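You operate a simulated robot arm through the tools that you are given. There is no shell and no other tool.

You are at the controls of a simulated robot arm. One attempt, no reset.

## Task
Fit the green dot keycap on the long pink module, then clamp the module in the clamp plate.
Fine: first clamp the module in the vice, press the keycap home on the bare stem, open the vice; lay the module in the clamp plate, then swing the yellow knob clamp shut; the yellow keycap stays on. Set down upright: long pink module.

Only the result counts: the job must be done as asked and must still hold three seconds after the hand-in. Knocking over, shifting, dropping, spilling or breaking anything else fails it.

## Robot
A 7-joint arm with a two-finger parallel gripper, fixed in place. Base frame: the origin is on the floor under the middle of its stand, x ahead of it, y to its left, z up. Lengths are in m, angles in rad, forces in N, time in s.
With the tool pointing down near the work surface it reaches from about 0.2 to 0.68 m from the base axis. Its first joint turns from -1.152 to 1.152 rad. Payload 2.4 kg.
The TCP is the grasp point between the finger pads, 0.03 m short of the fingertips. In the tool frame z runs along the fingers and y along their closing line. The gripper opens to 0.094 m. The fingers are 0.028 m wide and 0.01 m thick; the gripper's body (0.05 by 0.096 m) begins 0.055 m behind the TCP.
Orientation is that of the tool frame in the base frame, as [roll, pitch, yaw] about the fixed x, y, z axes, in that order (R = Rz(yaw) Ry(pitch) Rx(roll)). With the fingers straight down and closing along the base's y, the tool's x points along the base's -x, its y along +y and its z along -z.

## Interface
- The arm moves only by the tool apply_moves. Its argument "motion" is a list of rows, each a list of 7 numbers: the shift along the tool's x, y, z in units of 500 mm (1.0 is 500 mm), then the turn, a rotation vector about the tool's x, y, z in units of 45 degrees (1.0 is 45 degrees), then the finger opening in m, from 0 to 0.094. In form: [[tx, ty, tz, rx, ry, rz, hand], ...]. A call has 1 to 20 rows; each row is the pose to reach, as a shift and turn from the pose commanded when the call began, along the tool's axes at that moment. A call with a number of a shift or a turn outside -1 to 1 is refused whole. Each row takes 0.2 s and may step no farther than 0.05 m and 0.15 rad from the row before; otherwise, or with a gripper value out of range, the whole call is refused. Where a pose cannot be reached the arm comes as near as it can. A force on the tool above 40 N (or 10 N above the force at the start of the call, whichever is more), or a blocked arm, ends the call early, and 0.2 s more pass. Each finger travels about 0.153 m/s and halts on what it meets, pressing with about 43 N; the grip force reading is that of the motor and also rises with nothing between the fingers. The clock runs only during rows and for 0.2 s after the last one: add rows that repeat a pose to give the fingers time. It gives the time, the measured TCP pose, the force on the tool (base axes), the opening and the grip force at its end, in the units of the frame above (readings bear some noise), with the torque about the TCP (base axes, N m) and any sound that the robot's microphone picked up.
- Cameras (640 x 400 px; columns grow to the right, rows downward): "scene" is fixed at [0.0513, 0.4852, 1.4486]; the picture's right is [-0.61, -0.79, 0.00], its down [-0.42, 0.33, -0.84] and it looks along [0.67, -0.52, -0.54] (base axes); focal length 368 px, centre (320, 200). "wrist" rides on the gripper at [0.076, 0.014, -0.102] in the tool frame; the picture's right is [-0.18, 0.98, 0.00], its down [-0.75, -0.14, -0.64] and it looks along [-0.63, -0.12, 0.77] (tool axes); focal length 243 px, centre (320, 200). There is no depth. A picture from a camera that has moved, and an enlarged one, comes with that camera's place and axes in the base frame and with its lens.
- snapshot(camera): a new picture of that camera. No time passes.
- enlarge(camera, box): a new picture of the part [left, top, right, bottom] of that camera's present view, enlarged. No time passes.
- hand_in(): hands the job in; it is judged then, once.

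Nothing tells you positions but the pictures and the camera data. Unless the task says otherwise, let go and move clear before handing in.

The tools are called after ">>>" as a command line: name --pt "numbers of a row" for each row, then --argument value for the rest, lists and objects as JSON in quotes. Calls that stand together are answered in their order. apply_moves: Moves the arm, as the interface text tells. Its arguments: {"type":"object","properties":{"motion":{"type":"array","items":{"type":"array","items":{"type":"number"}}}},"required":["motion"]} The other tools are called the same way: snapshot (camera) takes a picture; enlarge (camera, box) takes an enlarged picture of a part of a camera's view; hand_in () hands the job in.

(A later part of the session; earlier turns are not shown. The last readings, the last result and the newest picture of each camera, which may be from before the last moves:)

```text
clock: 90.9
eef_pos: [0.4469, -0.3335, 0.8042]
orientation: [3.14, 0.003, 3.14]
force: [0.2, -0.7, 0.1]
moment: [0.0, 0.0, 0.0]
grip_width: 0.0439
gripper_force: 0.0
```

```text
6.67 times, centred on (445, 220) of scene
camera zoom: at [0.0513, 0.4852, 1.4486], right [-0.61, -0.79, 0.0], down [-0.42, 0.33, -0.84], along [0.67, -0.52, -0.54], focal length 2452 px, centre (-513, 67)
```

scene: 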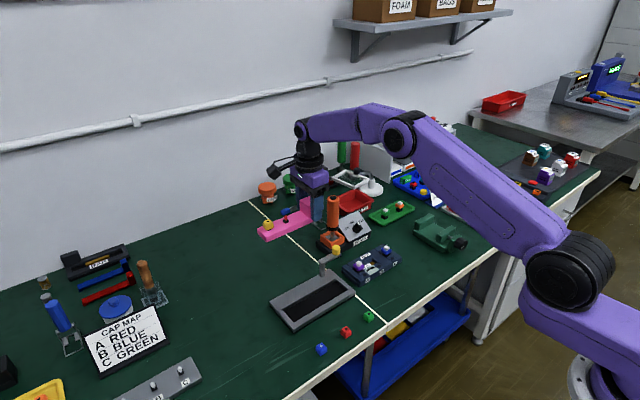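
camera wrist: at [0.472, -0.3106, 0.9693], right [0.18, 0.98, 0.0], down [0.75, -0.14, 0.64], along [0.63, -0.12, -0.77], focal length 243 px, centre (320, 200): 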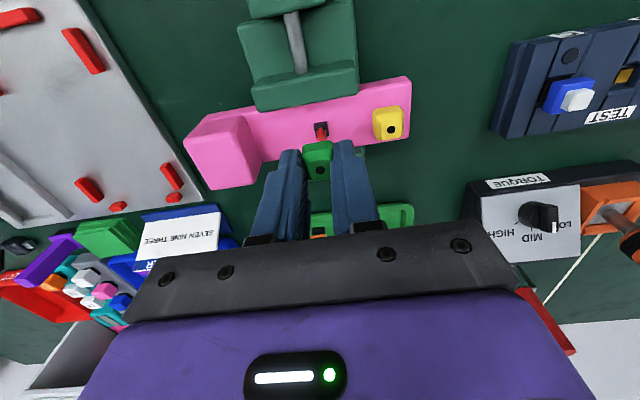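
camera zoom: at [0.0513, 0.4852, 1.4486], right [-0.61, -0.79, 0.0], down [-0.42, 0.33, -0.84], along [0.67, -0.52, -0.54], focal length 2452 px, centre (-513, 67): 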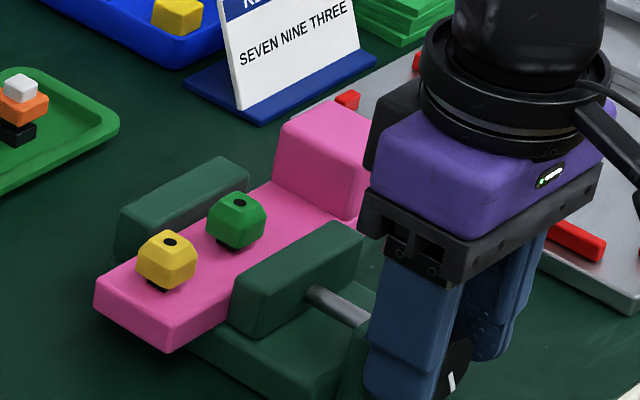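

>>> apply_moves --pt "0 0.0066 0 0 0 0 0.044" --pt "0 0.0021 0.0003 -0.1556 0 0 0.044" --pt "0 -0.0024 0.0011 -0.3111 0 0 0.044" --pt "0 -0.0067 0.0025 -0.4667 0 0 0.044" --pt "0 -0.0108 0.0043 -0.6222 0 0 0.044" --pt "0 -0.0146 0.0067 -0.7778 0 0 0.044" --pt "0 -0.0182 0.0095 -0.9333 0 0 0.044" --pt "0 -0.0182 0.0095 -0.9333 0 0 0.02" --pt "0 -0.0182 0.0095 -0.9333 0 0 0.0" --pt "0 -0.0182 0.0095 -0.9333 0 0 0.0"

>>> enlarge --camera "wrist" --box '[230, 110, 410, 230]'

```text
clock: 93.1
eef_pos: [0.4465, -0.3421, 0.7973]
orientation: [2.412, 0.001, 3.138]
force: [2.1, -10.7, -19.4]
moment: [-0.39, -0.7, -0.37]
grip_width: 0.0322
gripper_force: 45.1
```

```text
3.33 times, centred on (320, 170) of wrist
camera zoom: at [0.3707, -0.3989, 0.8831], right [0.18, 0.73, 0.66], down [0.75, -0.54, 0.39], along [0.63, 0.42, -0.65], focal length 809 px, centre (320, 300)
```

zoom: 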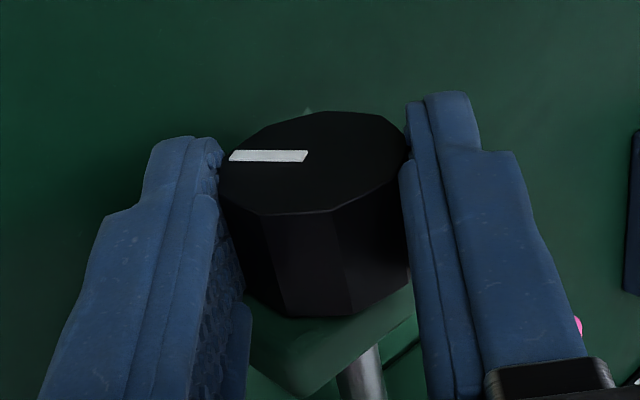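

>>> apply_moves --pt "0 0.0045 0.0003 0.1556 0 0 0.0" --pt "0 0.009 0.0011 0.3111 0 0 0.0" --pt "0 0.0133 0.0025 0.4667 0 0 0.0" --pt "0 0.0174 0.0043 0.6222 0 0 0.0" --pt "0 0.0212 0.0067 0.7778 0 0 0.0" --pt "0 0.0248 0.0095 0.9333 0 0 0.0" --pt "0 0.0248 0.0095 0.9333 0 0 0.0"

>>> enlarge --camera "wrist" --box '[230, 110, 410, 230]'

>>> enlarge --camera "scene" --box '[400, 190, 490, 250]'

```text
clock: 93.9
eef_pos: [0.4482, -0.3363, 0.8009]
orientation: [2.741, 0.001, 3.14]
force: [4.4, -2.7, -6.1]
moment: [-0.12, 0.96, 0.28]
grip_width: 0.0319
gripper_force: 44.7
stopped in row 3: the force on the tool passed its limit at 42 N (the readings are from after the stop); the commanded pose is now the measured one
```

```text
3.33 times, centred on (320, 170) of wrist
camera zoom: at [0.3707, -0.3629, 0.9007], right [0.18, 0.91, 0.38], down [0.75, -0.38, 0.54], along [0.63, 0.19, -0.75], focal length 809 px, centre (320, 300)
```

zoom: 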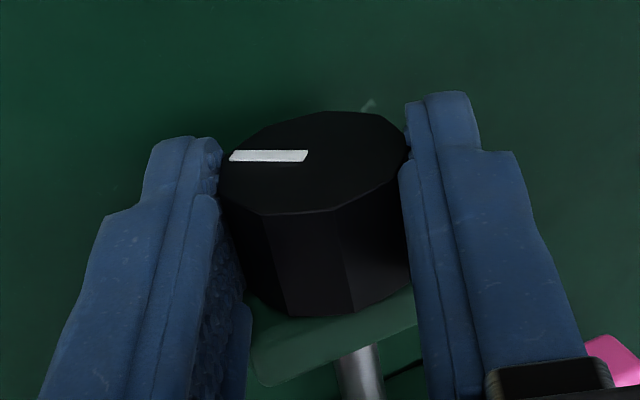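

```text
6.67 times, centred on (445, 220) of scene
camera zoom: at [0.0515, 0.485, 1.4487], right [-0.61, -0.79, 0.0], down [-0.42, 0.33, -0.84], along [0.67, -0.52, -0.54], focal length 2452 px, centre (-513, 67)
```

zoom: 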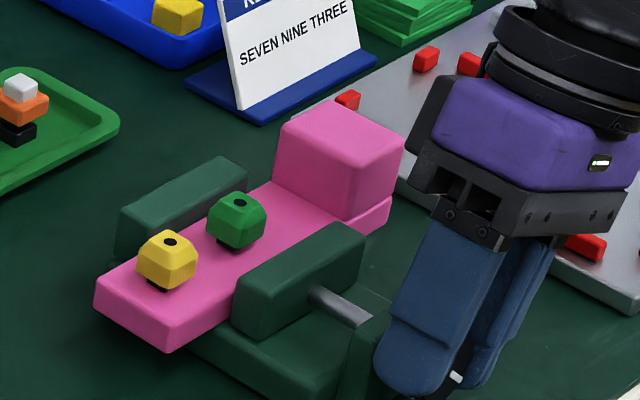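

>>> apply_moves --pt "0 0.0021 0.0001 0.0778 0 0 0.0" --pt "0 0.0041 0.0003 0.1556 0 0 0.0" --pt "0 0.0062 0.0006 0.2333 0 0 0.0" --pt "0 0.0082 0.001 0.3111 0 0 0.0" --pt "0 0.0102 0.0016 0.3889 0 0 0.0" --pt "0 0.0122 0.0023 0.4667 0 0 0.0" --pt "0 0.0122 0.0023 0.4667 0 0 0.0"

>>> enlarge --camera "scene" --box '[400, 190, 490, 250]'

```text
clock: 95.5
eef_pos: [0.4479, -0.3299, 0.8027]
orientation: [3.108, 0.001, 3.14]
force: [11.9, -7.7, -18.3]
moment: [-0.17, 0.45, 0.2]
grip_width: 0.0322
gripper_force: 44.7
```

```text
6.67 times, centred on (445, 220) of scene
camera zoom: at [0.0518, 0.4848, 1.4487], right [-0.61, -0.79, 0.0], down [-0.42, 0.33, -0.84], along [0.67, -0.52, -0.54], focal length 2452 px, centre (-513, 67)
```

zoom: 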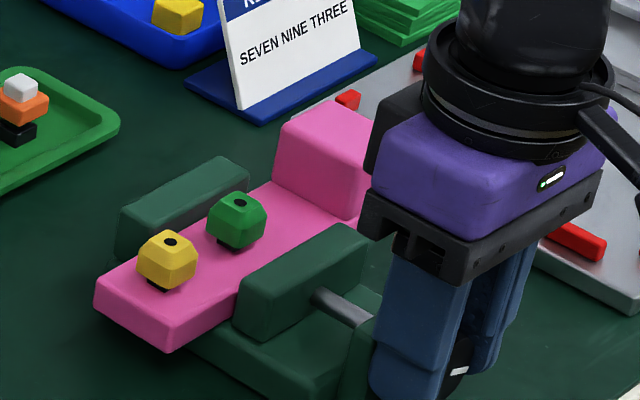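

>>> apply_moves --pt "0 0.0021 0.0021 0.0778 0 0 0.0" --pt "0 0.0041 0.0033 0.1556 0 0 0.0" --pt "0 0.0082 0.004 0.3111 0 0 0.0" --pt "0 0.0122 0.0053 0.4667 0 0 0.0" --pt "0 0.016 0.007 0.6222 0 0 0.0" --pt "0 0.0195 0.0091 0.7778 0 0 0.0" --pt "0 0.0228 0.0117 0.9333 0 0 0.0" --pt "0 0.0228 0.0117 0.9333 0 0 0.0"

>>> enlarge --camera "wrist" --box '[230, 110, 410, 230]'

>>> enlarge --camera "scene" --box '[400, 190, 490, 250]'

```text
clock: 97.3
eef_pos: [0.4471, -0.3168, 0.7988]
orientation: [-2.439, 0.002, -3.139]
force: [4.1, 16.5, 26.2]
moment: [-0.07, 0.64, -0.41]
grip_width: 0.0322
gripper_force: 44.9
```

```text
3.33 times, centred on (320, 170) of wrist
camera zoom: at [0.3711, -0.2402, 0.8669], right [0.18, 0.75, -0.63], down [0.75, 0.31, 0.58], along [0.63, -0.58, -0.51], focal length 809 px, centre (320, 300)
```

zoom: 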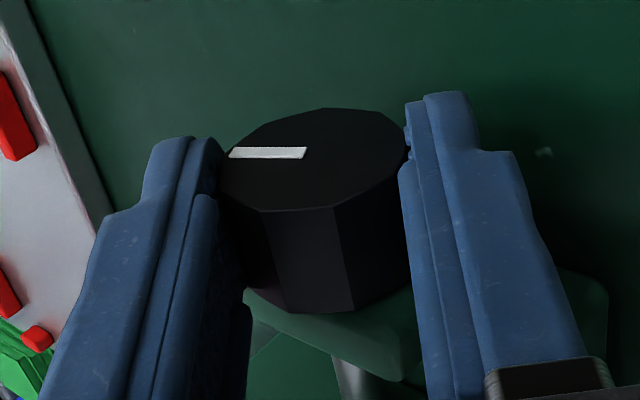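

```text
6.67 times, centred on (445, 220) of scene
camera zoom: at [0.051, 0.4859, 1.4484], right [-0.61, -0.79, 0.0], down [-0.42, 0.33, -0.84], along [0.67, -0.52, -0.54], focal length 2452 px, centre (-513, 67)
```

zoom: 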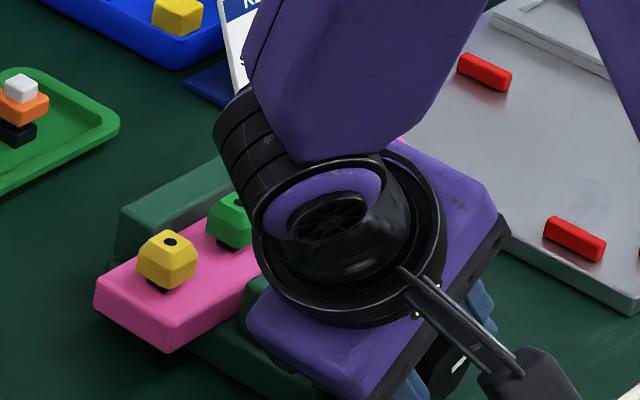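

>>> apply_moves --pt "0 0 0 0 0 0 0.044" --pt "0 0 0 0 0 0 0.044" --pt "0 -0.0041 0.0002 -0.149 0 0 0.044" --pt "0 -0.0081 0.001 -0.298 0 0 0.044" --pt "0 -0.012 0.0021 -0.447 0 0 0.044" --pt "0 -0.0158 0.0038 -0.596 0 0 0.044" --pt "0 -0.0193 0.0058 -0.744 0 0 0.044" --pt "0 -0.0226 0.0083 -0.893 0 0 0.044" --pt "0 -0.0226 0.0083 -0.893 0 0 0.044"

>>> enlarge --camera "wrist" --box '[230, 110, 410, 230]'

>>> enlarge --camera "scene" --box '[400, 190, 490, 250]'

```text
clock: 99.3
eef_pos: [0.4455, -0.3301, 0.801]
orientation: [3.137, 0.004, 3.14]
force: [-0.3, 0.1, 0.2]
moment: [0.0, -0.02, 0.0]
grip_width: 0.044
gripper_force: 0.1
```

```text
3.33 times, centred on (320, 170) of wrist
camera zoom: at [0.37, -0.3157, 0.9035], right [0.19, 0.98, 0.0], down [0.75, -0.14, 0.64], along [0.63, -0.12, -0.77], focal length 809 px, centre (320, 300)
```

zoom: 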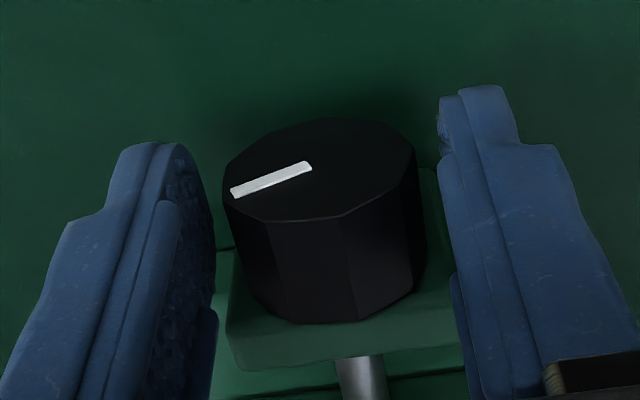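

```text
6.67 times, centred on (445, 220) of scene
camera zoom: at [0.0513, 0.4851, 1.4486], right [-0.61, -0.79, 0.0], down [-0.42, 0.33, -0.84], along [0.67, -0.52, -0.54], focal length 2452 px, centre (-513, 67)
```

zoom: 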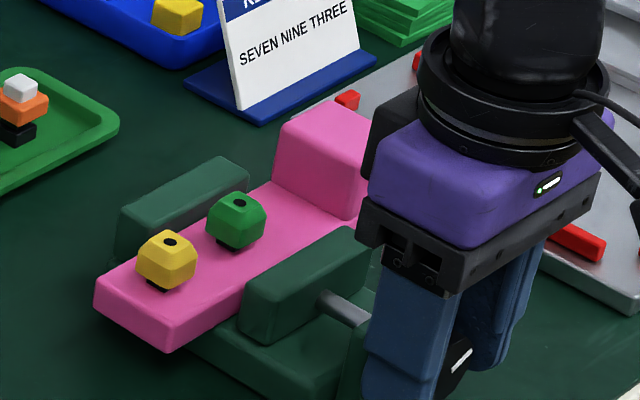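

>>> apply_moves --pt "-0.002 0 -0.006 0 0 0 0.044" --pt "-0.002 -0.0045 -0.0057 -0.1556 0 0 0.044" --pt "-0.002 -0.009 -0.0049 -0.3111 0 0 0.044" --pt "-0.002 -0.0133 -0.0035 -0.4667 0 0 0.044" --pt "-0.002 -0.0174 -0.0017 -0.6222 0 0 0.044" --pt "-0.002 -0.0212 0.0007 -0.7778 0 0 0.044" --pt "-0.002 -0.0248 0.0035 -0.9333 0 0 0.044" --pt "-0.002 -0.0248 0.0035 -0.9333 0 0 0.02" --pt "-0.002 -0.0248 0.0035 -0.9333 0 0 0.0" --pt "-0.002 -0.0248 0.0035 -0.9333 0 0 0.0"

>>> apply_moves --pt "0 0.0021 0.0001 0.0778 0 0 0.0" --pt "0 0.0043 0.0003 0.1556 0 0 0.0" --pt "0 0.0085 0.001 0.3111 0 0 0.0" --pt "0 0.0126 0.0023 0.4667 0 0 0.0" --pt "0 0.0165 0.0041 0.6222 0 0 0.0" --pt "0 0.0201 0.0063 0.7778 0 0 0.0" --pt "0 0.0235 0.009 0.9333 0 0 0.0" --pt "0 0.0235 0.009 0.9333 0 0 0.0"

>>> enlarge --camera "scene" --box '[400, 190, 490, 250]'

```text
clock: 101.5
eef_pos: [0.4463, -0.3431, 0.7979]
orientation: [2.409, 0.0, 3.139]
force: [-3.4, -1.0, -12.8]
moment: [-0.24, -1.19, -0.16]
grip_width: 0.0333
gripper_force: 45.6
```

```text
clock: 103.3
eef_pos: [0.4455, -0.3301, 0.8043]
orientation: [3.139, -0.003, -3.141]
force: [-4.6, 10.9, 1.7]
moment: [0.24, 1.13, -0.24]
grip_width: 0.0333
gripper_force: 45.4
```

```text
6.67 times, centred on (445, 220) of scene
camera zoom: at [0.0512, 0.4854, 1.4485], right [-0.61, -0.79, 0.0], down [-0.42, 0.33, -0.84], along [0.67, -0.52, -0.54], focal length 2452 px, centre (-513, 67)
```

zoom: 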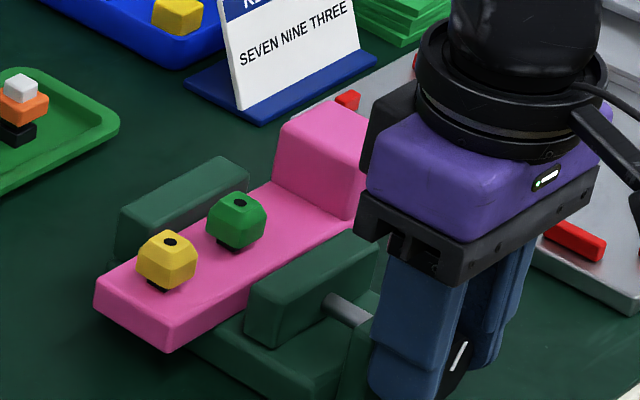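

Opening works smoothly. I continue the stroke to the +y side.

>>> apply_moves --pt "0 0.0021 0.0001 0.0778 0 0 0.0" --pt "0 0.0043 0.0003 0.1556 0 0 0.0" --pt "0 0.0085 0.001 0.3111 0 0 0.0" --pt "0 0.0126 0.0023 0.4667 0 0 0.0" --pt "0 0.0165 0.0041 0.6222 0 0 0.0" --pt "0 0.0201 0.0063 0.7778 0 0 0.0" --pt "0 0.0235 0.009 0.9333 0 0 0.0" --pt "0 0.0235 0.009 0.9333 0 0 0.0"

>>> apply_moves --pt "0 0 0 0 0 0 0.044" --pt "0 0 0 0 0 0 0.044" --pt "0 -0.0043 0.0003 -0.1556 0 0 0.044" --pt "0 -0.0085 0.001 -0.3111 0 0 0.044" --pt "0 -0.0126 0.0023 -0.4667 0 0 0.044" --pt "0 -0.0165 0.0041 -0.6222 0 0 0.044" --pt "0 -0.0201 0.0063 -0.7778 0 0 0.044" --pt "0 -0.0235 0.009 -0.9333 0 0 0.044" --pt "0 -0.0235 0.009 -0.9333 0 0 0.044"

>>> enlarge --camera "scene" --box '[400, 190, 490, 250]'

>>> enlarge --camera "wrist" --box '[230, 110, 410, 230]'

```text
clock: 105.1
eef_pos: [0.4471, -0.317, 0.7986]
orientation: [-2.414, 0.0, 3.141]
force: [-6.0, 23.8, -1.1]
moment: [0.33, 0.6, -0.59]
grip_width: 0.0334
gripper_force: 44.6
```

```text
clock: 107.1
eef_pos: [0.4468, -0.3306, 0.8037]
orientation: [3.138, 0.003, 3.14]
force: [0.4, 0.3, 0.8]
moment: [-0.02, -0.01, 0.02]
grip_width: 0.0442
gripper_force: 0.2
```

```text
6.67 times, centred on (445, 220) of scene
camera zoom: at [0.0513, 0.4851, 1.4486], right [-0.61, -0.79, 0.0], down [-0.42, 0.33, -0.84], along [0.67, -0.52, -0.54], focal length 2452 px, centre (-513, 67)
```

zoom: 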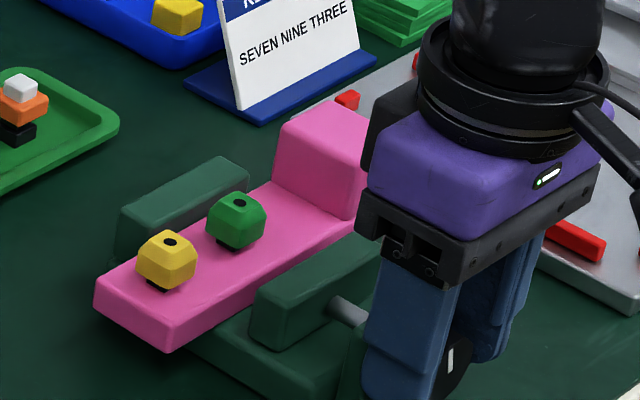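

```text
3.33 times, centred on (320, 170) of wrist
camera zoom: at [0.3713, -0.3161, 0.9067], right [0.19, 0.98, 0.0], down [0.75, -0.14, 0.64], along [0.63, -0.12, -0.77], focal length 809 px, centre (320, 300)
```

zoom: 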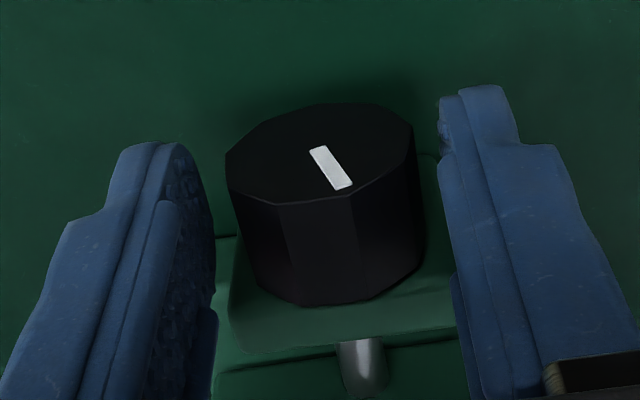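

>>> apply_moves --pt "0 0 0 0 0 0 0.044" --pt "0 -0.0045 0.0003 -0.1556 0 0 0.044" --pt "0 -0.009 0.0011 -0.3111 0 0 0.044" --pt "0 -0.0133 0.0025 -0.4667 0 0 0.044" --pt "0 -0.0174 0.0043 -0.6222 0 0 0.044" --pt "0 -0.0212 0.0067 -0.7778 0 0 0.044" --pt "0 -0.0248 0.0095 -0.9333 0 0 0.044" --pt "0 -0.0248 0.0095 -0.9333 0 0 0.02" --pt "0 -0.0248 0.0095 -0.9333 0 0 0.0" --pt "0 -0.0248 0.0095 -0.9333 0 0 0.0"

>>> apply_moves --pt "0 0.0021 0.0001 0.0778 0 0 0.0" --pt "0 0.0043 0.0003 0.1556 0 0 0.0" --pt "0 0.0085 0.001 0.3111 0 0 0.0" --pt "0 0.0126 0.0023 0.4667 0 0 0.0" --pt "0 0.0165 0.0041 0.6222 0 0 0.0" --pt "0 0.0201 0.0063 0.7778 0 0 0.0" --pt "0 0.0235 0.009 0.9333 0 0 0.0" --pt "0 0.0235 0.009 0.9333 0 0 0.0"

>>> apply_moves --pt "0 0.0021 0.0001 0.0778 0 0 0.0" --pt "0 0.0043 0.0003 0.1556 0 0 0.0" --pt "0 0.0064 0.0006 0.2333 0 0 0.0" --pt "0 0.0085 0.001 0.3111 0 0 0.0" --pt "0 0.0106 0.0016 0.3889 0 0 0.0" --pt "0 0.0106 0.0016 0.3889 0 0 0.0"

>>> enlarge --camera "scene" --box '[400, 190, 490, 250]'

>>> enlarge --camera "wrist" --box '[230, 110, 410, 230]'

```text
clock: 109.3
eef_pos: [0.4487, -0.3444, 0.7988]
orientation: [2.404, 0.002, 3.141]
force: [-2.3, 4.5, -5.9]
moment: [-0.02, -0.87, -0.48]
grip_width: 0.0333
gripper_force: 45.1
```

```text
clock: 111.1
eef_pos: [0.447, -0.3303, 0.8037]
orientation: [3.139, -0.002, 3.142]
force: [3.4, 13.1, -4.5]
moment: [0.23, 0.93, -0.14]
grip_width: 0.0336
gripper_force: 45.3
```

```text
clock: 112.5
eef_pos: [0.4487, -0.3254, 0.8032]
orientation: [-2.84, 0.002, -3.142]
force: [-1.6, 29.1, 5.3]
moment: [0.51, 0.38, -0.2]
grip_width: 0.0333
gripper_force: 45.0
```

```text
6.67 times, centred on (445, 220) of scene
camera zoom: at [0.0511, 0.4859, 1.4484], right [-0.61, -0.79, 0.0], down [-0.42, 0.33, -0.84], along [0.67, -0.52, -0.54], focal length 2452 px, centre (-513, 67)
```

zoom: 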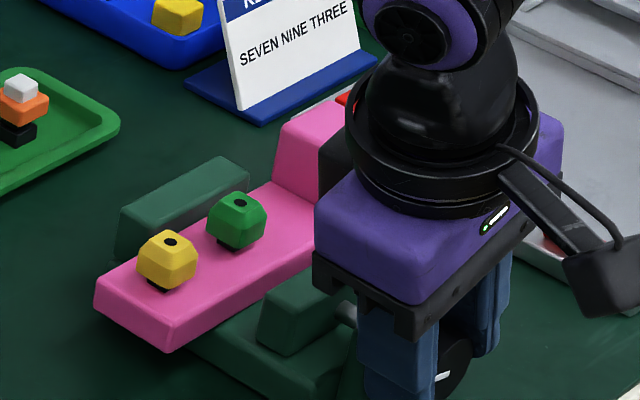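

```text
3.33 times, centred on (320, 170) of wrist
camera zoom: at [0.3715, -0.2792, 0.8963], right [0.18, 0.94, -0.29], down [0.75, 0.06, 0.66], along [0.63, -0.34, -0.7], focal length 809 px, centre (320, 300)
```

zoom: 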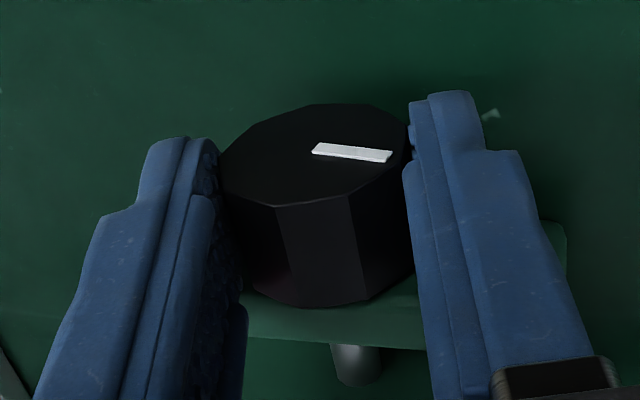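

The vice is back near its original open position. I release the knob, straighten, rise, and turn the gripper for the module pick-up.

>>> apply_moves --pt "0 0 0 0 0 0 0.044" --pt "0 0 0 0 0 0 0.044" --pt "0 -0.0054 0.0004 -0.192 0 0 0.044" --pt "0 -0.0106 0.0016 -0.384 0 0 0.044" --pt "0 -0.0106 -0.05 -0.384 0 0 0.05" --pt "0 -0.0106 -0.14 -0.384 0 0 0.06" --pt "0 -0.0106 -0.22 -0.384 0 0 0.064" --pt "0 -0.0106 -0.29 -0.384 0 0 0.064" --pt "0 -0.0106 -0.29 -0.384 0 0 0.064"

>>> apply_moves --pt "0 0 0 0 0 0.167 0.064" --pt "0 0 0 0 0 0.333 0.064" --pt "0 0 0 0 0 0.5 0.064" --pt "0 0 0 0 0 0.667 0.064" --pt "0 0 0 0 0 0.833 0.064" --pt "0 0 0 0 0 1.0 0.064"

>>> apply_moves --pt "0 0 0 0 0 0.167 0.064" --pt "0 0 0 0 0 0.333 0.064" --pt "0 0 0 0 0 0.5 0.064" --pt "0 0 0 0 0 0.667 0.064" --pt "0 0 0 0 0 0.833 0.064" --pt "0 0 0 0 0 1.0 0.064" --pt "0 0 0 0 0 1.0 0.064"

>>> snapshot --camera "scene"

```text
clock: 114.5
eef_pos: [0.4453, -0.2883, 0.9422]
orientation: [-3.141, 0.0, 3.14]
force: [-0.5, -0.5, -0.3]
moment: [0.02, 0.0, -0.07]
grip_width: 0.0638
gripper_force: 0.1
```

```text
clock: 115.9
eef_pos: [0.4475, -0.2884, 0.9432]
orientation: [-3.141, 0.001, 2.353]
force: [0.5, -0.2, 0.3]
moment: [0.0, 0.01, -0.01]
grip_width: 0.064
gripper_force: 0.1
```

```text
clock: 117.5
eef_pos: [0.4473, -0.2885, 0.9421]
orientation: [3.14, 0.002, 1.569]
force: [-0.1, 0.4, 0.7]
moment: [-0.03, -0.02, -0.03]
grip_width: 0.064
gripper_force: 0.0
```

```text
taken
```

scene: 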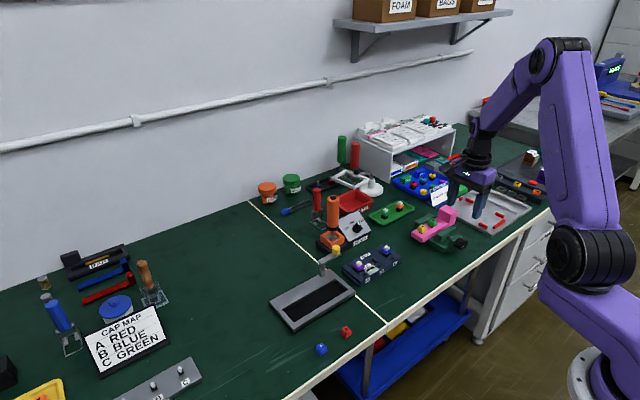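

>>> apply_moves --pt "-0.05 0.05 0 0 0 0 0.064" --pt "-0.1 0.1 0 0 0 0 0.064" --pt "-0.15 0.15 0 0 0 0 0.064" --pt "-0.2 0.19 0 0 0 0 0.064" --pt "-0.213 0.2024 0.02 0 0 0 0.064" --pt "-0.213 0.2024 0.02 0 0 0 0.064"

>>> snapshot --camera "wrist"

>>> enlarge --camera "wrist" --box '[220, 0, 420, 200]'

>>> enlarge --camera "scene" --box '[400, 190, 490, 250]'

```text
clock: 118.9
eef_pos: [0.5451, -0.3947, 0.9331]
orientation: [3.14, 0.002, 1.568]
force: [0.2, 0.3, 0.0]
moment: [-0.01, 0.01, 0.03]
grip_width: 0.064
gripper_force: 0.0
```

```text
taken
camera wrist: at [0.5612, -0.3174, 1.0358], right [0.98, -0.19, 0.0], down [-0.14, -0.75, 0.64], along [-0.12, -0.63, -0.77], focal length 243 px, centre (320, 200)
```

wrist: 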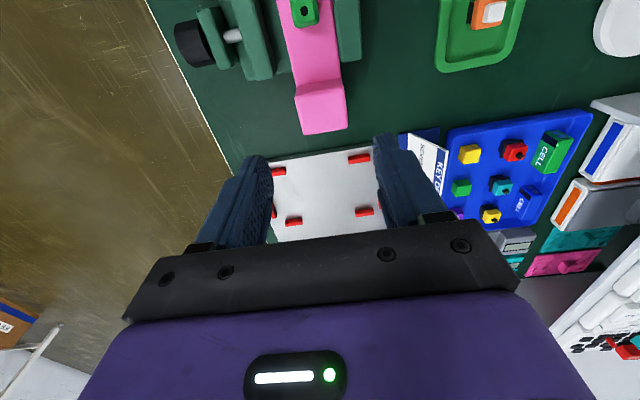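

```text
2.00 times, centred on (320, 100) of wrist
camera zoom: at [0.5612, -0.3174, 1.0358], right [0.98, -0.19, 0.0], down [-0.14, -0.75, 0.64], along [-0.12, -0.63, -0.77], focal length 485 px, centre (320, 400)
```

zoom: 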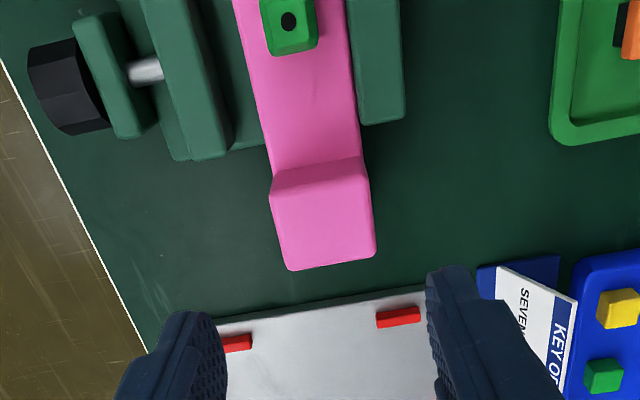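

```text
6.67 times, centred on (445, 220) of scene
camera zoom: at [0.0513, 0.4852, 1.4486], right [-0.61, -0.79, 0.0], down [-0.42, 0.33, -0.84], along [0.67, -0.52, -0.54], focal length 2452 px, centre (-513, 67)
```

zoom: 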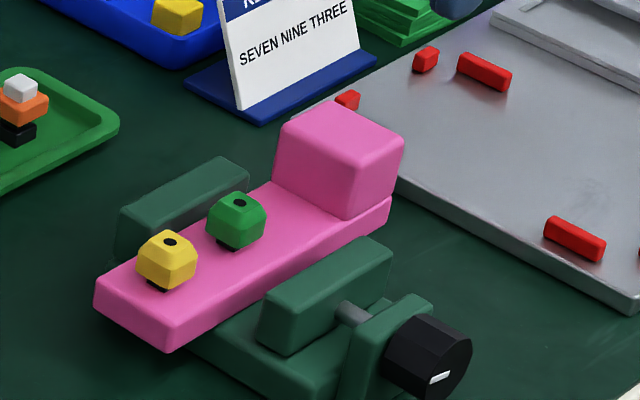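

>>> apply_moves --pt "-0.0066 0.003 0.06 0 0 0 0.064" --pt "-0.0066 0.003 0.13 0 0 0 0.064" --pt "-0.0066 0.003 0.2 0 0 0 0.064" --pt "-0.0066 0.003 0.242 0 0 0 0.064" --pt "-0.0066 0.003 0.242 0 0 0 0.064"

>>> enlarge --camera "wrist" --box '[230, 80, 410, 230]'

>>> enlarge --camera "scene" --box '[410, 190, 480, 240]'

```text
clock: 120.1
eef_pos: [0.5491, -0.3983, 0.8125]
orientation: [3.14, 0.001, 1.571]
force: [-0.3, 0.0, -0.6]
moment: [-0.01, -0.03, -0.03]
grip_width: 0.064
gripper_force: 0.1
```

```text
2.67 times, centred on (320, 155) of wrist
camera zoom: at [0.5634, -0.3214, 0.9129], right [0.98, -0.19, 0.0], down [-0.14, -0.75, 0.64], along [-0.12, -0.63, -0.77], focal length 647 px, centre (320, 320)
```

zoom: 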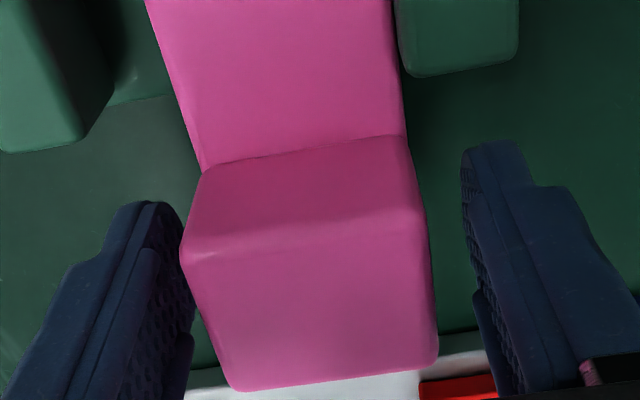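

```text
8.00 times, centred on (445, 215) of scene
camera zoom: at [0.0513, 0.4852, 1.4486], right [-0.61, -0.79, 0.0], down [-0.42, 0.33, -0.84], along [0.67, -0.52, -0.54], focal length 2942 px, centre (-680, 80)
```

zoom: 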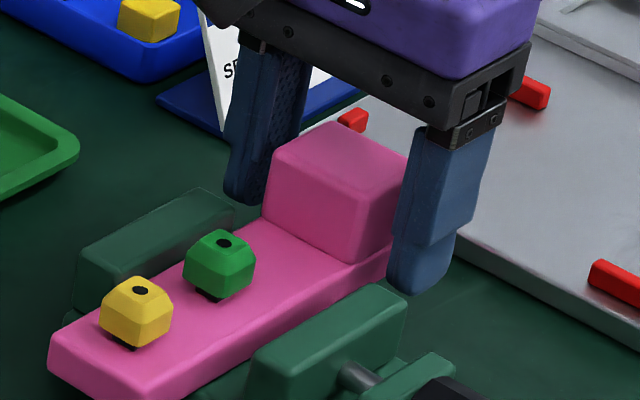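

>>> apply_moves --pt "0 -0.006 0 0 0 0 0.064" --pt "0 -0.006 0 0 0 0 0.056" --pt "0 -0.006 0 0 0 0 0.052" --pt "0 -0.006 0 0 0 0 0.052"

>>> enlarge --camera "wrist" --box '[230, 80, 410, 230]'

```text
clock: 121.1
eef_pos: [0.5467, -0.3981, 0.8109]
orientation: [3.139, 0.002, 1.569]
force: [-0.2, 0.7, -0.2]
moment: [0.0, -0.02, -0.01]
grip_width: 0.052
gripper_force: 0.0
```

```text
2.67 times, centred on (320, 155) of wrist
camera zoom: at [0.561, -0.3213, 0.9135], right [0.98, -0.19, 0.0], down [-0.14, -0.75, 0.64], along [-0.12, -0.63, -0.77], focal length 647 px, centre (320, 320)
```

zoom: 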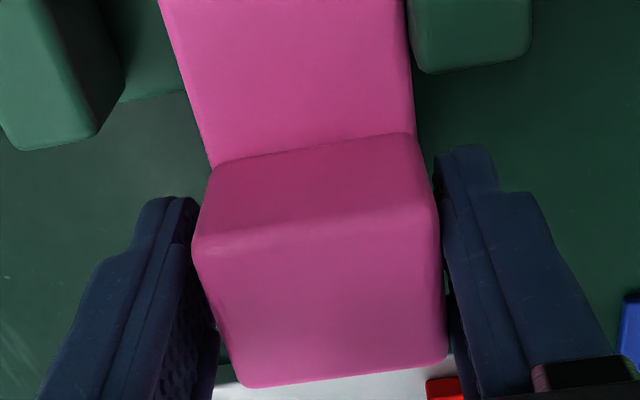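

>>> apply_moves --pt "0 0 0 0 0 0 0.045" --pt "0 0 0 0 0 0 0.02" --pt "0 0 0 0 0 0 0.0" --pt "0 0 0 0 0 0 0.0"

>>> apply_moves --pt "0 0 -0.004 0 0 0 0.0" --pt "0 0 -0.008 0 0 0 0.0" --pt "0 0 -0.012 0 0 0 0.0" --pt "0 0 -0.012 0 0 0 0.0"

>>> enlarge --camera "wrist" --box '[230, 80, 410, 230]'

>>> enlarge --camera "scene" --box '[410, 190, 480, 240]'

```text
clock: 122.1
eef_pos: [0.5472, -0.3976, 0.8112]
orientation: [3.139, 0.003, 1.57]
force: [1.0, -0.2, -0.3]
moment: [0.02, 0.01, -0.03]
grip_width: 0.0477
gripper_force: 42.5
```

```text
clock: 123.1
eef_pos: [0.5465, -0.3976, 0.818]
orientation: [3.139, 0.003, 1.569]
force: [0.2, 0.3, -1.9]
moment: [-0.07, 0.01, 0.0]
grip_width: 0.0479
gripper_force: 42.8
```

```text
2.67 times, centred on (320, 155) of wrist
camera zoom: at [0.562, -0.3213, 0.9204], right [0.98, -0.19, 0.0], down [-0.14, -0.75, 0.64], along [-0.12, -0.63, -0.77], focal length 647 px, centre (320, 320)
```

zoom: 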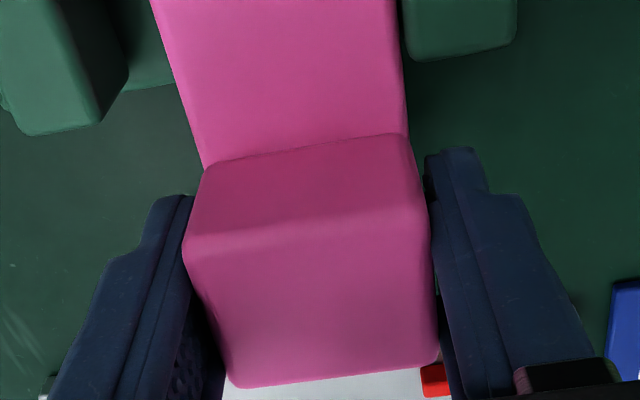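

```text
8.00 times, centred on (445, 215) of scene
camera zoom: at [0.0513, 0.4851, 1.4486], right [-0.61, -0.79, 0.0], down [-0.42, 0.33, -0.84], along [0.67, -0.52, -0.54], focal length 2942 px, centre (-680, 80)
```

zoom: 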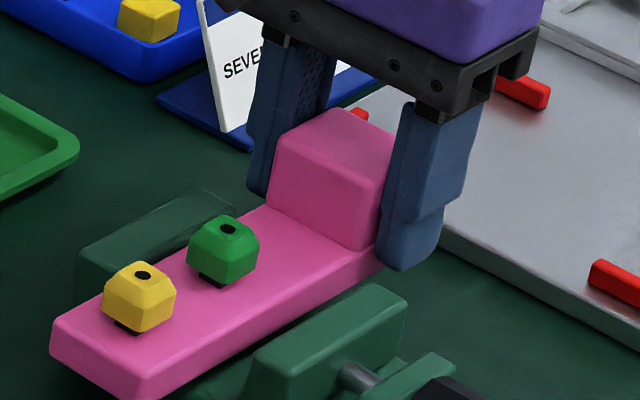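

The module is held again with both caps on. I lift and carry it to above the clamp plate.

>>> apply_moves --pt "0 0 -0.04 0 0 0 0.0" --pt "0 0 -0.09 0 0 0 0.0" --pt "0 0 -0.15 0 0 0 0.0" --pt "0 0 -0.21 0 0 0 0.0" --pt "0 0 -0.264 0 0 0 0.0" --pt "0.04 0.001 -0.264 0 0 0 0.0" --pt "0.12 0.002 -0.264 0 0 0 0.0" --pt "0.21 0.003 -0.264 0 0 0 0.0" --pt "0.3 0.004 -0.264 0 0 0 0.0" --pt "0.39 0.004 -0.264 0 0 0 0.0" --pt "0.48 0.005 -0.264 0 0 0 0.0" --pt "0.57 0.005 -0.264 0 0 0 0.0" --pt "0.66 0.006 -0.264 0 0 0 0.0" --pt "0.74 0.006 -0.264 0 0 0 0.0" --pt "0.81 0.006 -0.264 0 0 0 0.0" --pt "0.86 0.006 -0.264 0 0 0 0.0" --pt "0.896 0.006 -0.264 0 0 0 0.0" --pt "0.896 0.006 -0.264 0 0 0 0.0"

>>> snapshot --camera "wrist"

>>> enlarge --camera "scene" --box '[240, 200, 390, 340]'

```text
clock: 126.9
eef_pos: [0.5519, 0.0511, 0.9506]
orientation: [3.14, 0.001, 1.57]
force: [-0.3, -0.8, -2.5]
moment: [-0.07, -0.02, 0.0]
grip_width: 0.0474
gripper_force: 43.4
```

```text
taken
camera wrist: at [0.5664, 0.1278, 1.0524], right [0.98, -0.19, 0.0], down [-0.14, -0.75, 0.64], along [-0.12, -0.63, -0.77], focal length 243 px, centre (320, 200)
```

wrist: 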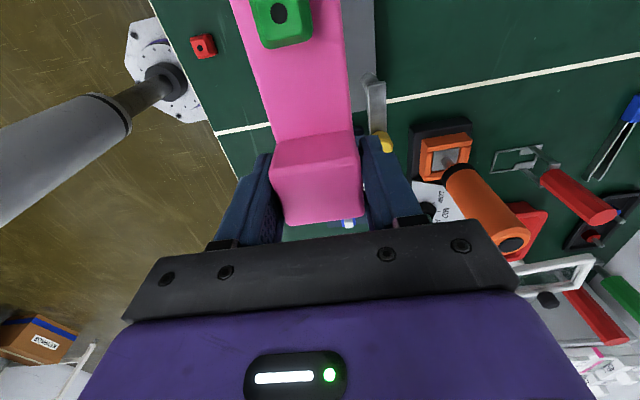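

```text
2.86 times, centred on (315, 270) of scene
camera zoom: at [0.0513, 0.4852, 1.4486], right [-0.61, -0.79, 0.0], down [-0.42, 0.33, -0.84], along [0.67, -0.52, -0.54], focal length 1051 px, centre (334, 0)
```

zoom: 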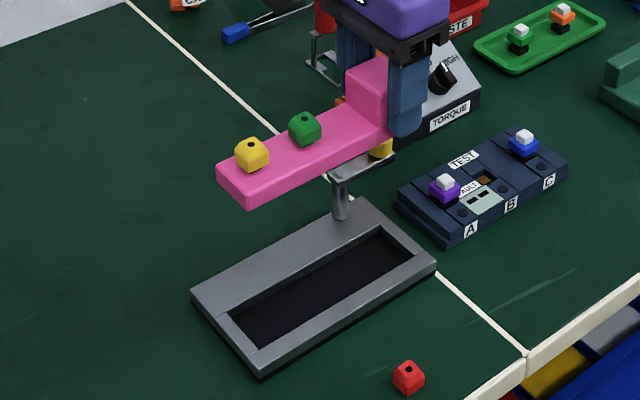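

>>> apply_moves --pt "0 -0.001 0.06 0 0 0 0.0" --pt "0 -0.002 0.12 0 0 0 0.0" --pt "0 -0.003 0.17 0 0 0 0.0" --pt "0 -0.003 0.18 0 0 0 0.0" --pt "0 -0.003 0.18 0 0 0 0.0"

>>> snapshot --camera "wrist"

>>> enlarge --camera "wrist" --box '[200, 0, 420, 160]'

>>> enlarge --camera "scene" --box '[255, 220, 375, 340]'

```text
clock: 128.1
eef_pos: [0.5503, 0.0498, 0.8597]
orientation: [3.14, 0.001, 1.57]
force: [-0.2, -0.5, -1.3]
moment: [-0.06, 0.01, 0.01]
grip_width: 0.0477
gripper_force: 42.9
```

```text
taken
camera wrist: at [0.5643, 0.1265, 0.9621], right [0.98, -0.19, 0.0], down [-0.14, -0.75, 0.64], along [-0.12, -0.63, -0.77], focal length 243 px, centre (320, 200)
```

wrist: 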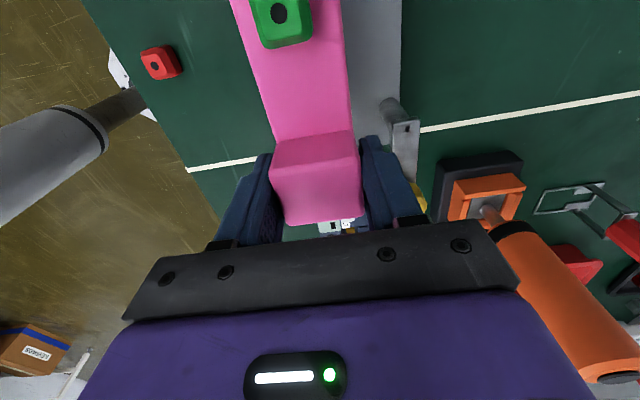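

```text
2.50 times, centred on (310, 80) of wrist
camera zoom: at [0.5643, 0.1265, 0.9621], right [0.98, -0.19, 0.0], down [-0.14, -0.75, 0.64], along [-0.12, -0.63, -0.77], focal length 606 px, centre (345, 500)
```

zoom: 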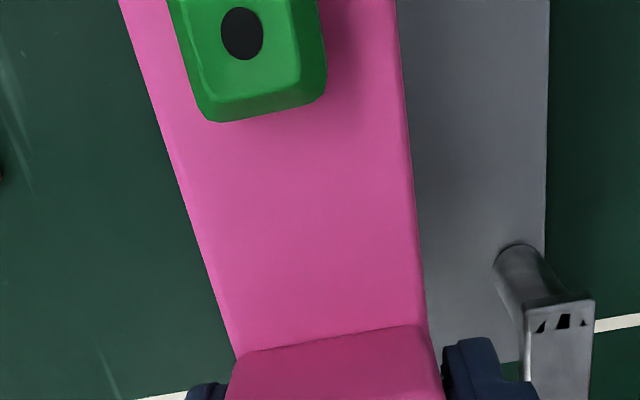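

```text
3.33 times, centred on (315, 280) of scene
camera zoom: at [0.0513, 0.4852, 1.4486], right [-0.61, -0.79, 0.0], down [-0.42, 0.33, -0.84], along [0.67, -0.52, -0.54], focal length 1226 px, centre (337, -67)
```

zoom: 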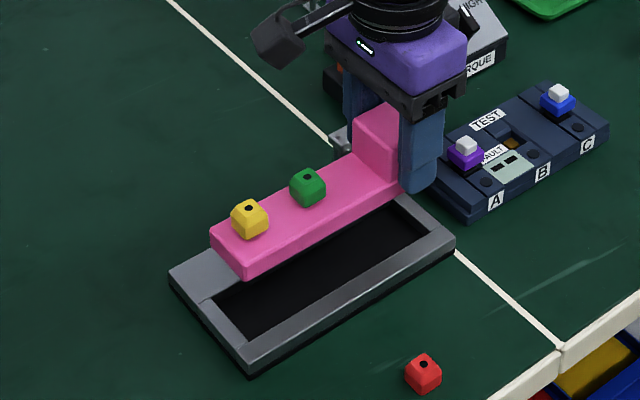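

>>> apply_moves --pt "0 0 0.03 0 0 0 0.0" --pt "0 0 0.06 0 0 0 0.0" --pt "0 0 0.085 0 0 0 0.0" --pt "0 0 0.094 0 0 0 0.0" --pt "0 0 0.094 0 0 0 0.0"

>>> enlarge --camera "wrist" --box '[200, 0, 420, 160]'

>>> enlarge --camera "scene" --box '[260, 240, 360, 330]'

```text
clock: 129.3
eef_pos: [0.5491, 0.0495, 0.8131]
orientation: [3.141, 0.001, 1.569]
force: [-0.7, 0.2, -1.0]
moment: [-0.12, 0.03, 0.01]
grip_width: 0.0477
gripper_force: 42.9
```

```text
2.50 times, centred on (310, 80) of wrist
camera zoom: at [0.5644, 0.1266, 0.9157], right [0.98, -0.19, 0.0], down [-0.14, -0.75, 0.64], along [-0.12, -0.63, -0.77], focal length 606 px, centre (345, 500)
```

zoom: 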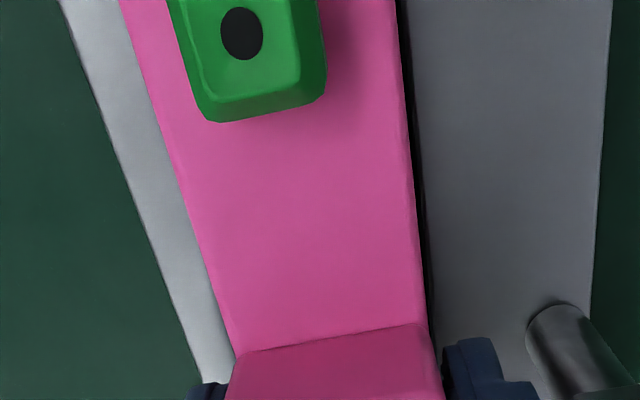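

```text
4.44 times, centred on (310, 285) of scene
camera zoom: at [0.0513, 0.4852, 1.4486], right [-0.61, -0.79, 0.0], down [-0.42, 0.33, -0.84], along [0.67, -0.52, -0.54], focal length 1634 px, centre (364, -178)
```

zoom: 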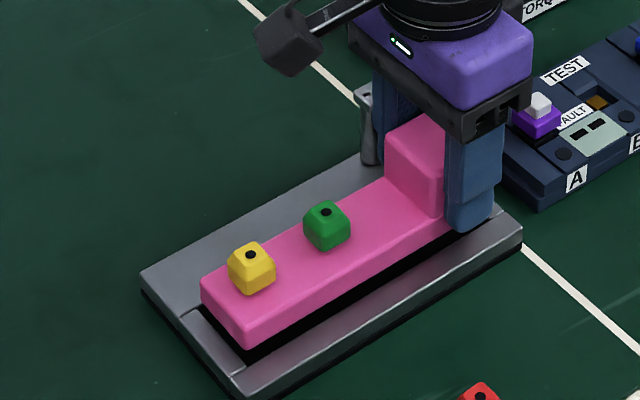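

>>> enlarge --camera "scene" --box '[285, 290, 325, 330]'

>>> enlarge --camera "scene" --box '[330, 260, 380, 300]'

>>> enlarge --camera "wrist" --box '[240, 130, 400, 240]'

```text
10.00 times, centred on (305, 310) of scene
camera zoom: at [0.0513, 0.4852, 1.4486], right [-0.61, -0.79, 0.0], down [-0.42, 0.33, -0.84], along [0.67, -0.52, -0.54], focal length 3677 px, centre (470, -900)
```

zoom: 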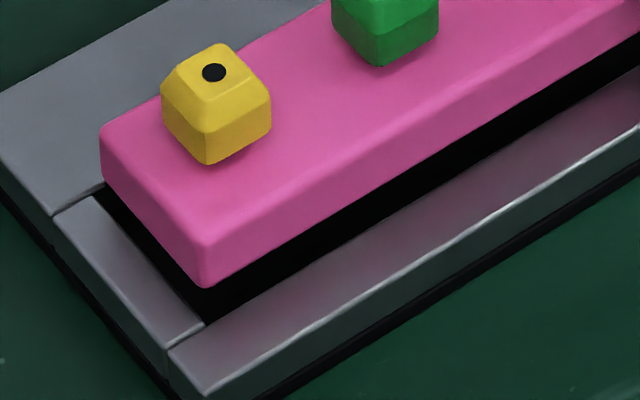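

```text
10.00 times, centred on (355, 280) of scene
camera zoom: at [0.0513, 0.4852, 1.4486], right [-0.61, -0.79, 0.0], down [-0.42, 0.33, -0.84], along [0.67, -0.52, -0.54], focal length 3677 px, centre (-30, -600)
```

zoom: 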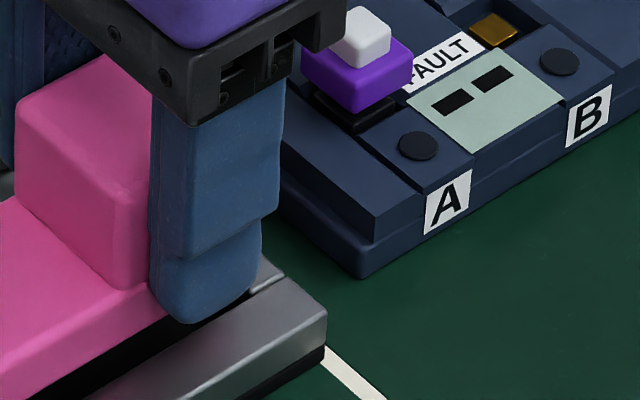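

```text
3.64 times, centred on (320, 185) of wrist
camera zoom: at [0.5644, 0.1266, 0.9157], right [0.98, -0.19, 0.0], down [-0.14, -0.75, 0.64], along [-0.12, -0.63, -0.77], focal length 882 px, centre (320, 254)
```

zoom: 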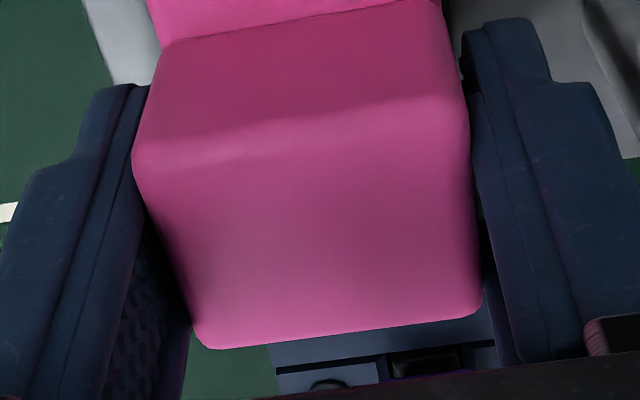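

Views suggest the module is centred over the pocket to within about 1 mm in x and y. I lower it gently, watching for contact with the rim.

>>> apply_moves --pt "0 0 0.005 0 0 0 0.0" --pt "0 0 0.01 0 0 0 0.0" --pt "0 0 0.014 0 0 0 0.0" --pt "0 0 0.014 0 0 0 0.0"

>>> apply_moves --pt "0 0 0.003 0 0 0 0.0" --pt "0 0 0.006 0 0 0 0.0" --pt "0 0 0.006 0 0 0 0.0"

>>> enlarge --camera "scene" --box '[285, 280, 335, 330]'

>>> enlarge --camera "wrist" --box '[200, 0, 420, 160]'

```text
clock: 130.3
eef_pos: [0.5495, 0.0497, 0.8061]
orientation: [3.137, 0.002, 1.567]
force: [-1.6, -2.4, 9.1]
moment: [1.35, 0.11, 0.2]
grip_width: 0.0476
gripper_force: 42.8
```

```text
clock: 131.1
eef_pos: [0.5491, 0.0487, 0.8027]
orientation: [3.137, 0.002, 1.567]
force: [1.1, -3.6, 8.0]
moment: [1.22, 0.02, -0.1]
grip_width: 0.0477
gripper_force: 43.1
```

```text
8.00 times, centred on (310, 305) of scene
camera zoom: at [0.0512, 0.485, 1.4487], right [-0.61, -0.79, 0.0], down [-0.42, 0.33, -0.84], along [0.67, -0.52, -0.54], focal length 2942 px, centre (400, -640)
```

zoom: 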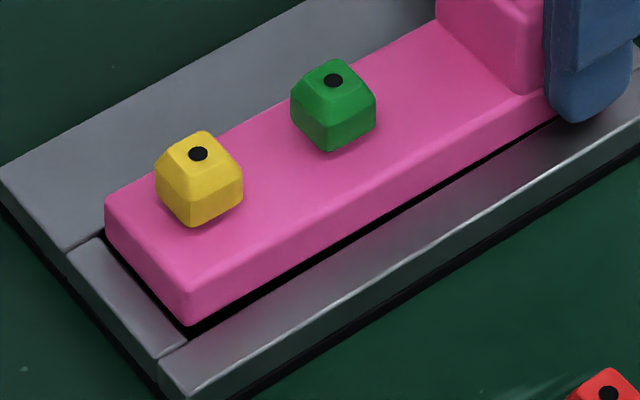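

```text
2.50 times, centred on (310, 80) of wrist
camera zoom: at [0.5643, 0.1259, 0.9054], right [0.98, -0.19, 0.0], down [-0.15, -0.75, 0.64], along [-0.12, -0.63, -0.77], focal length 606 px, centre (345, 500)
```

zoom: 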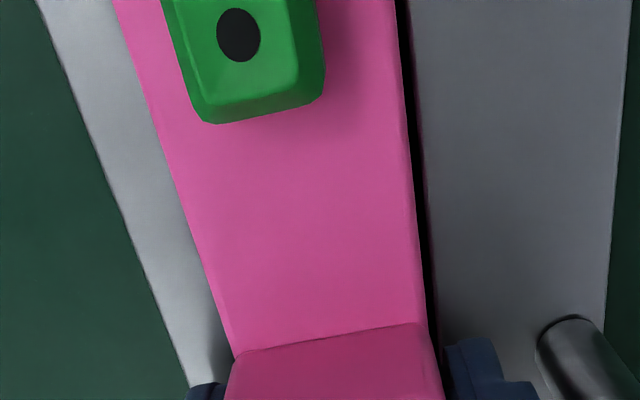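

>>> enlarge --camera "scene" --box '[282, 295, 317, 325]'

>>> enlarge --camera "scene" --box '[320, 255, 370, 295]'

```text
13.33 times, centred on (300, 310) of scene
camera zoom: at [0.0512, 0.485, 1.4487], right [-0.61, -0.79, 0.0], down [-0.42, 0.33, -0.84], along [0.67, -0.52, -0.54], focal length 4903 px, centre (593, -1267)
```

zoom: 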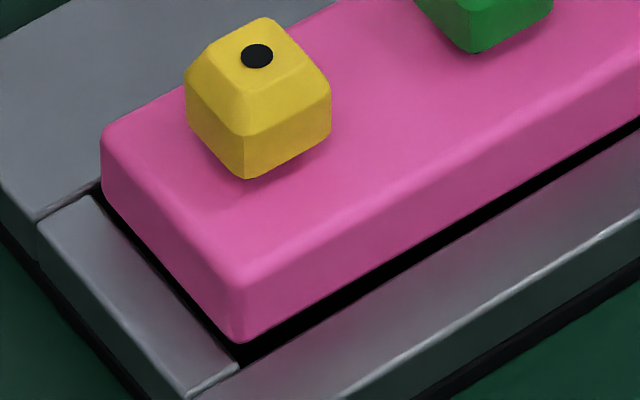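

```text
10.00 times, centred on (345, 275) of scene
camera zoom: at [0.0512, 0.485, 1.4487], right [-0.61, -0.79, 0.0], down [-0.42, 0.33, -0.84], along [0.67, -0.52, -0.54], focal length 3677 px, centre (70, -550)
```

zoom: 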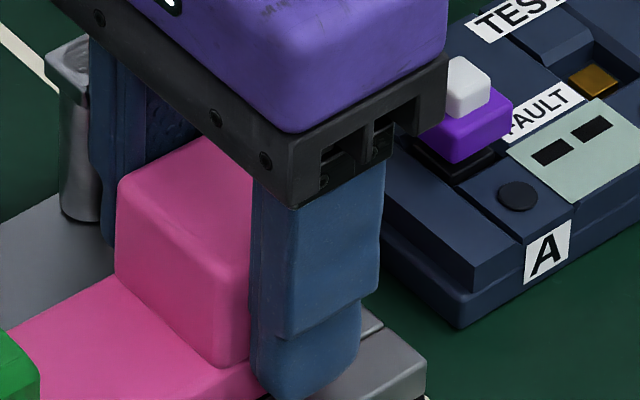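

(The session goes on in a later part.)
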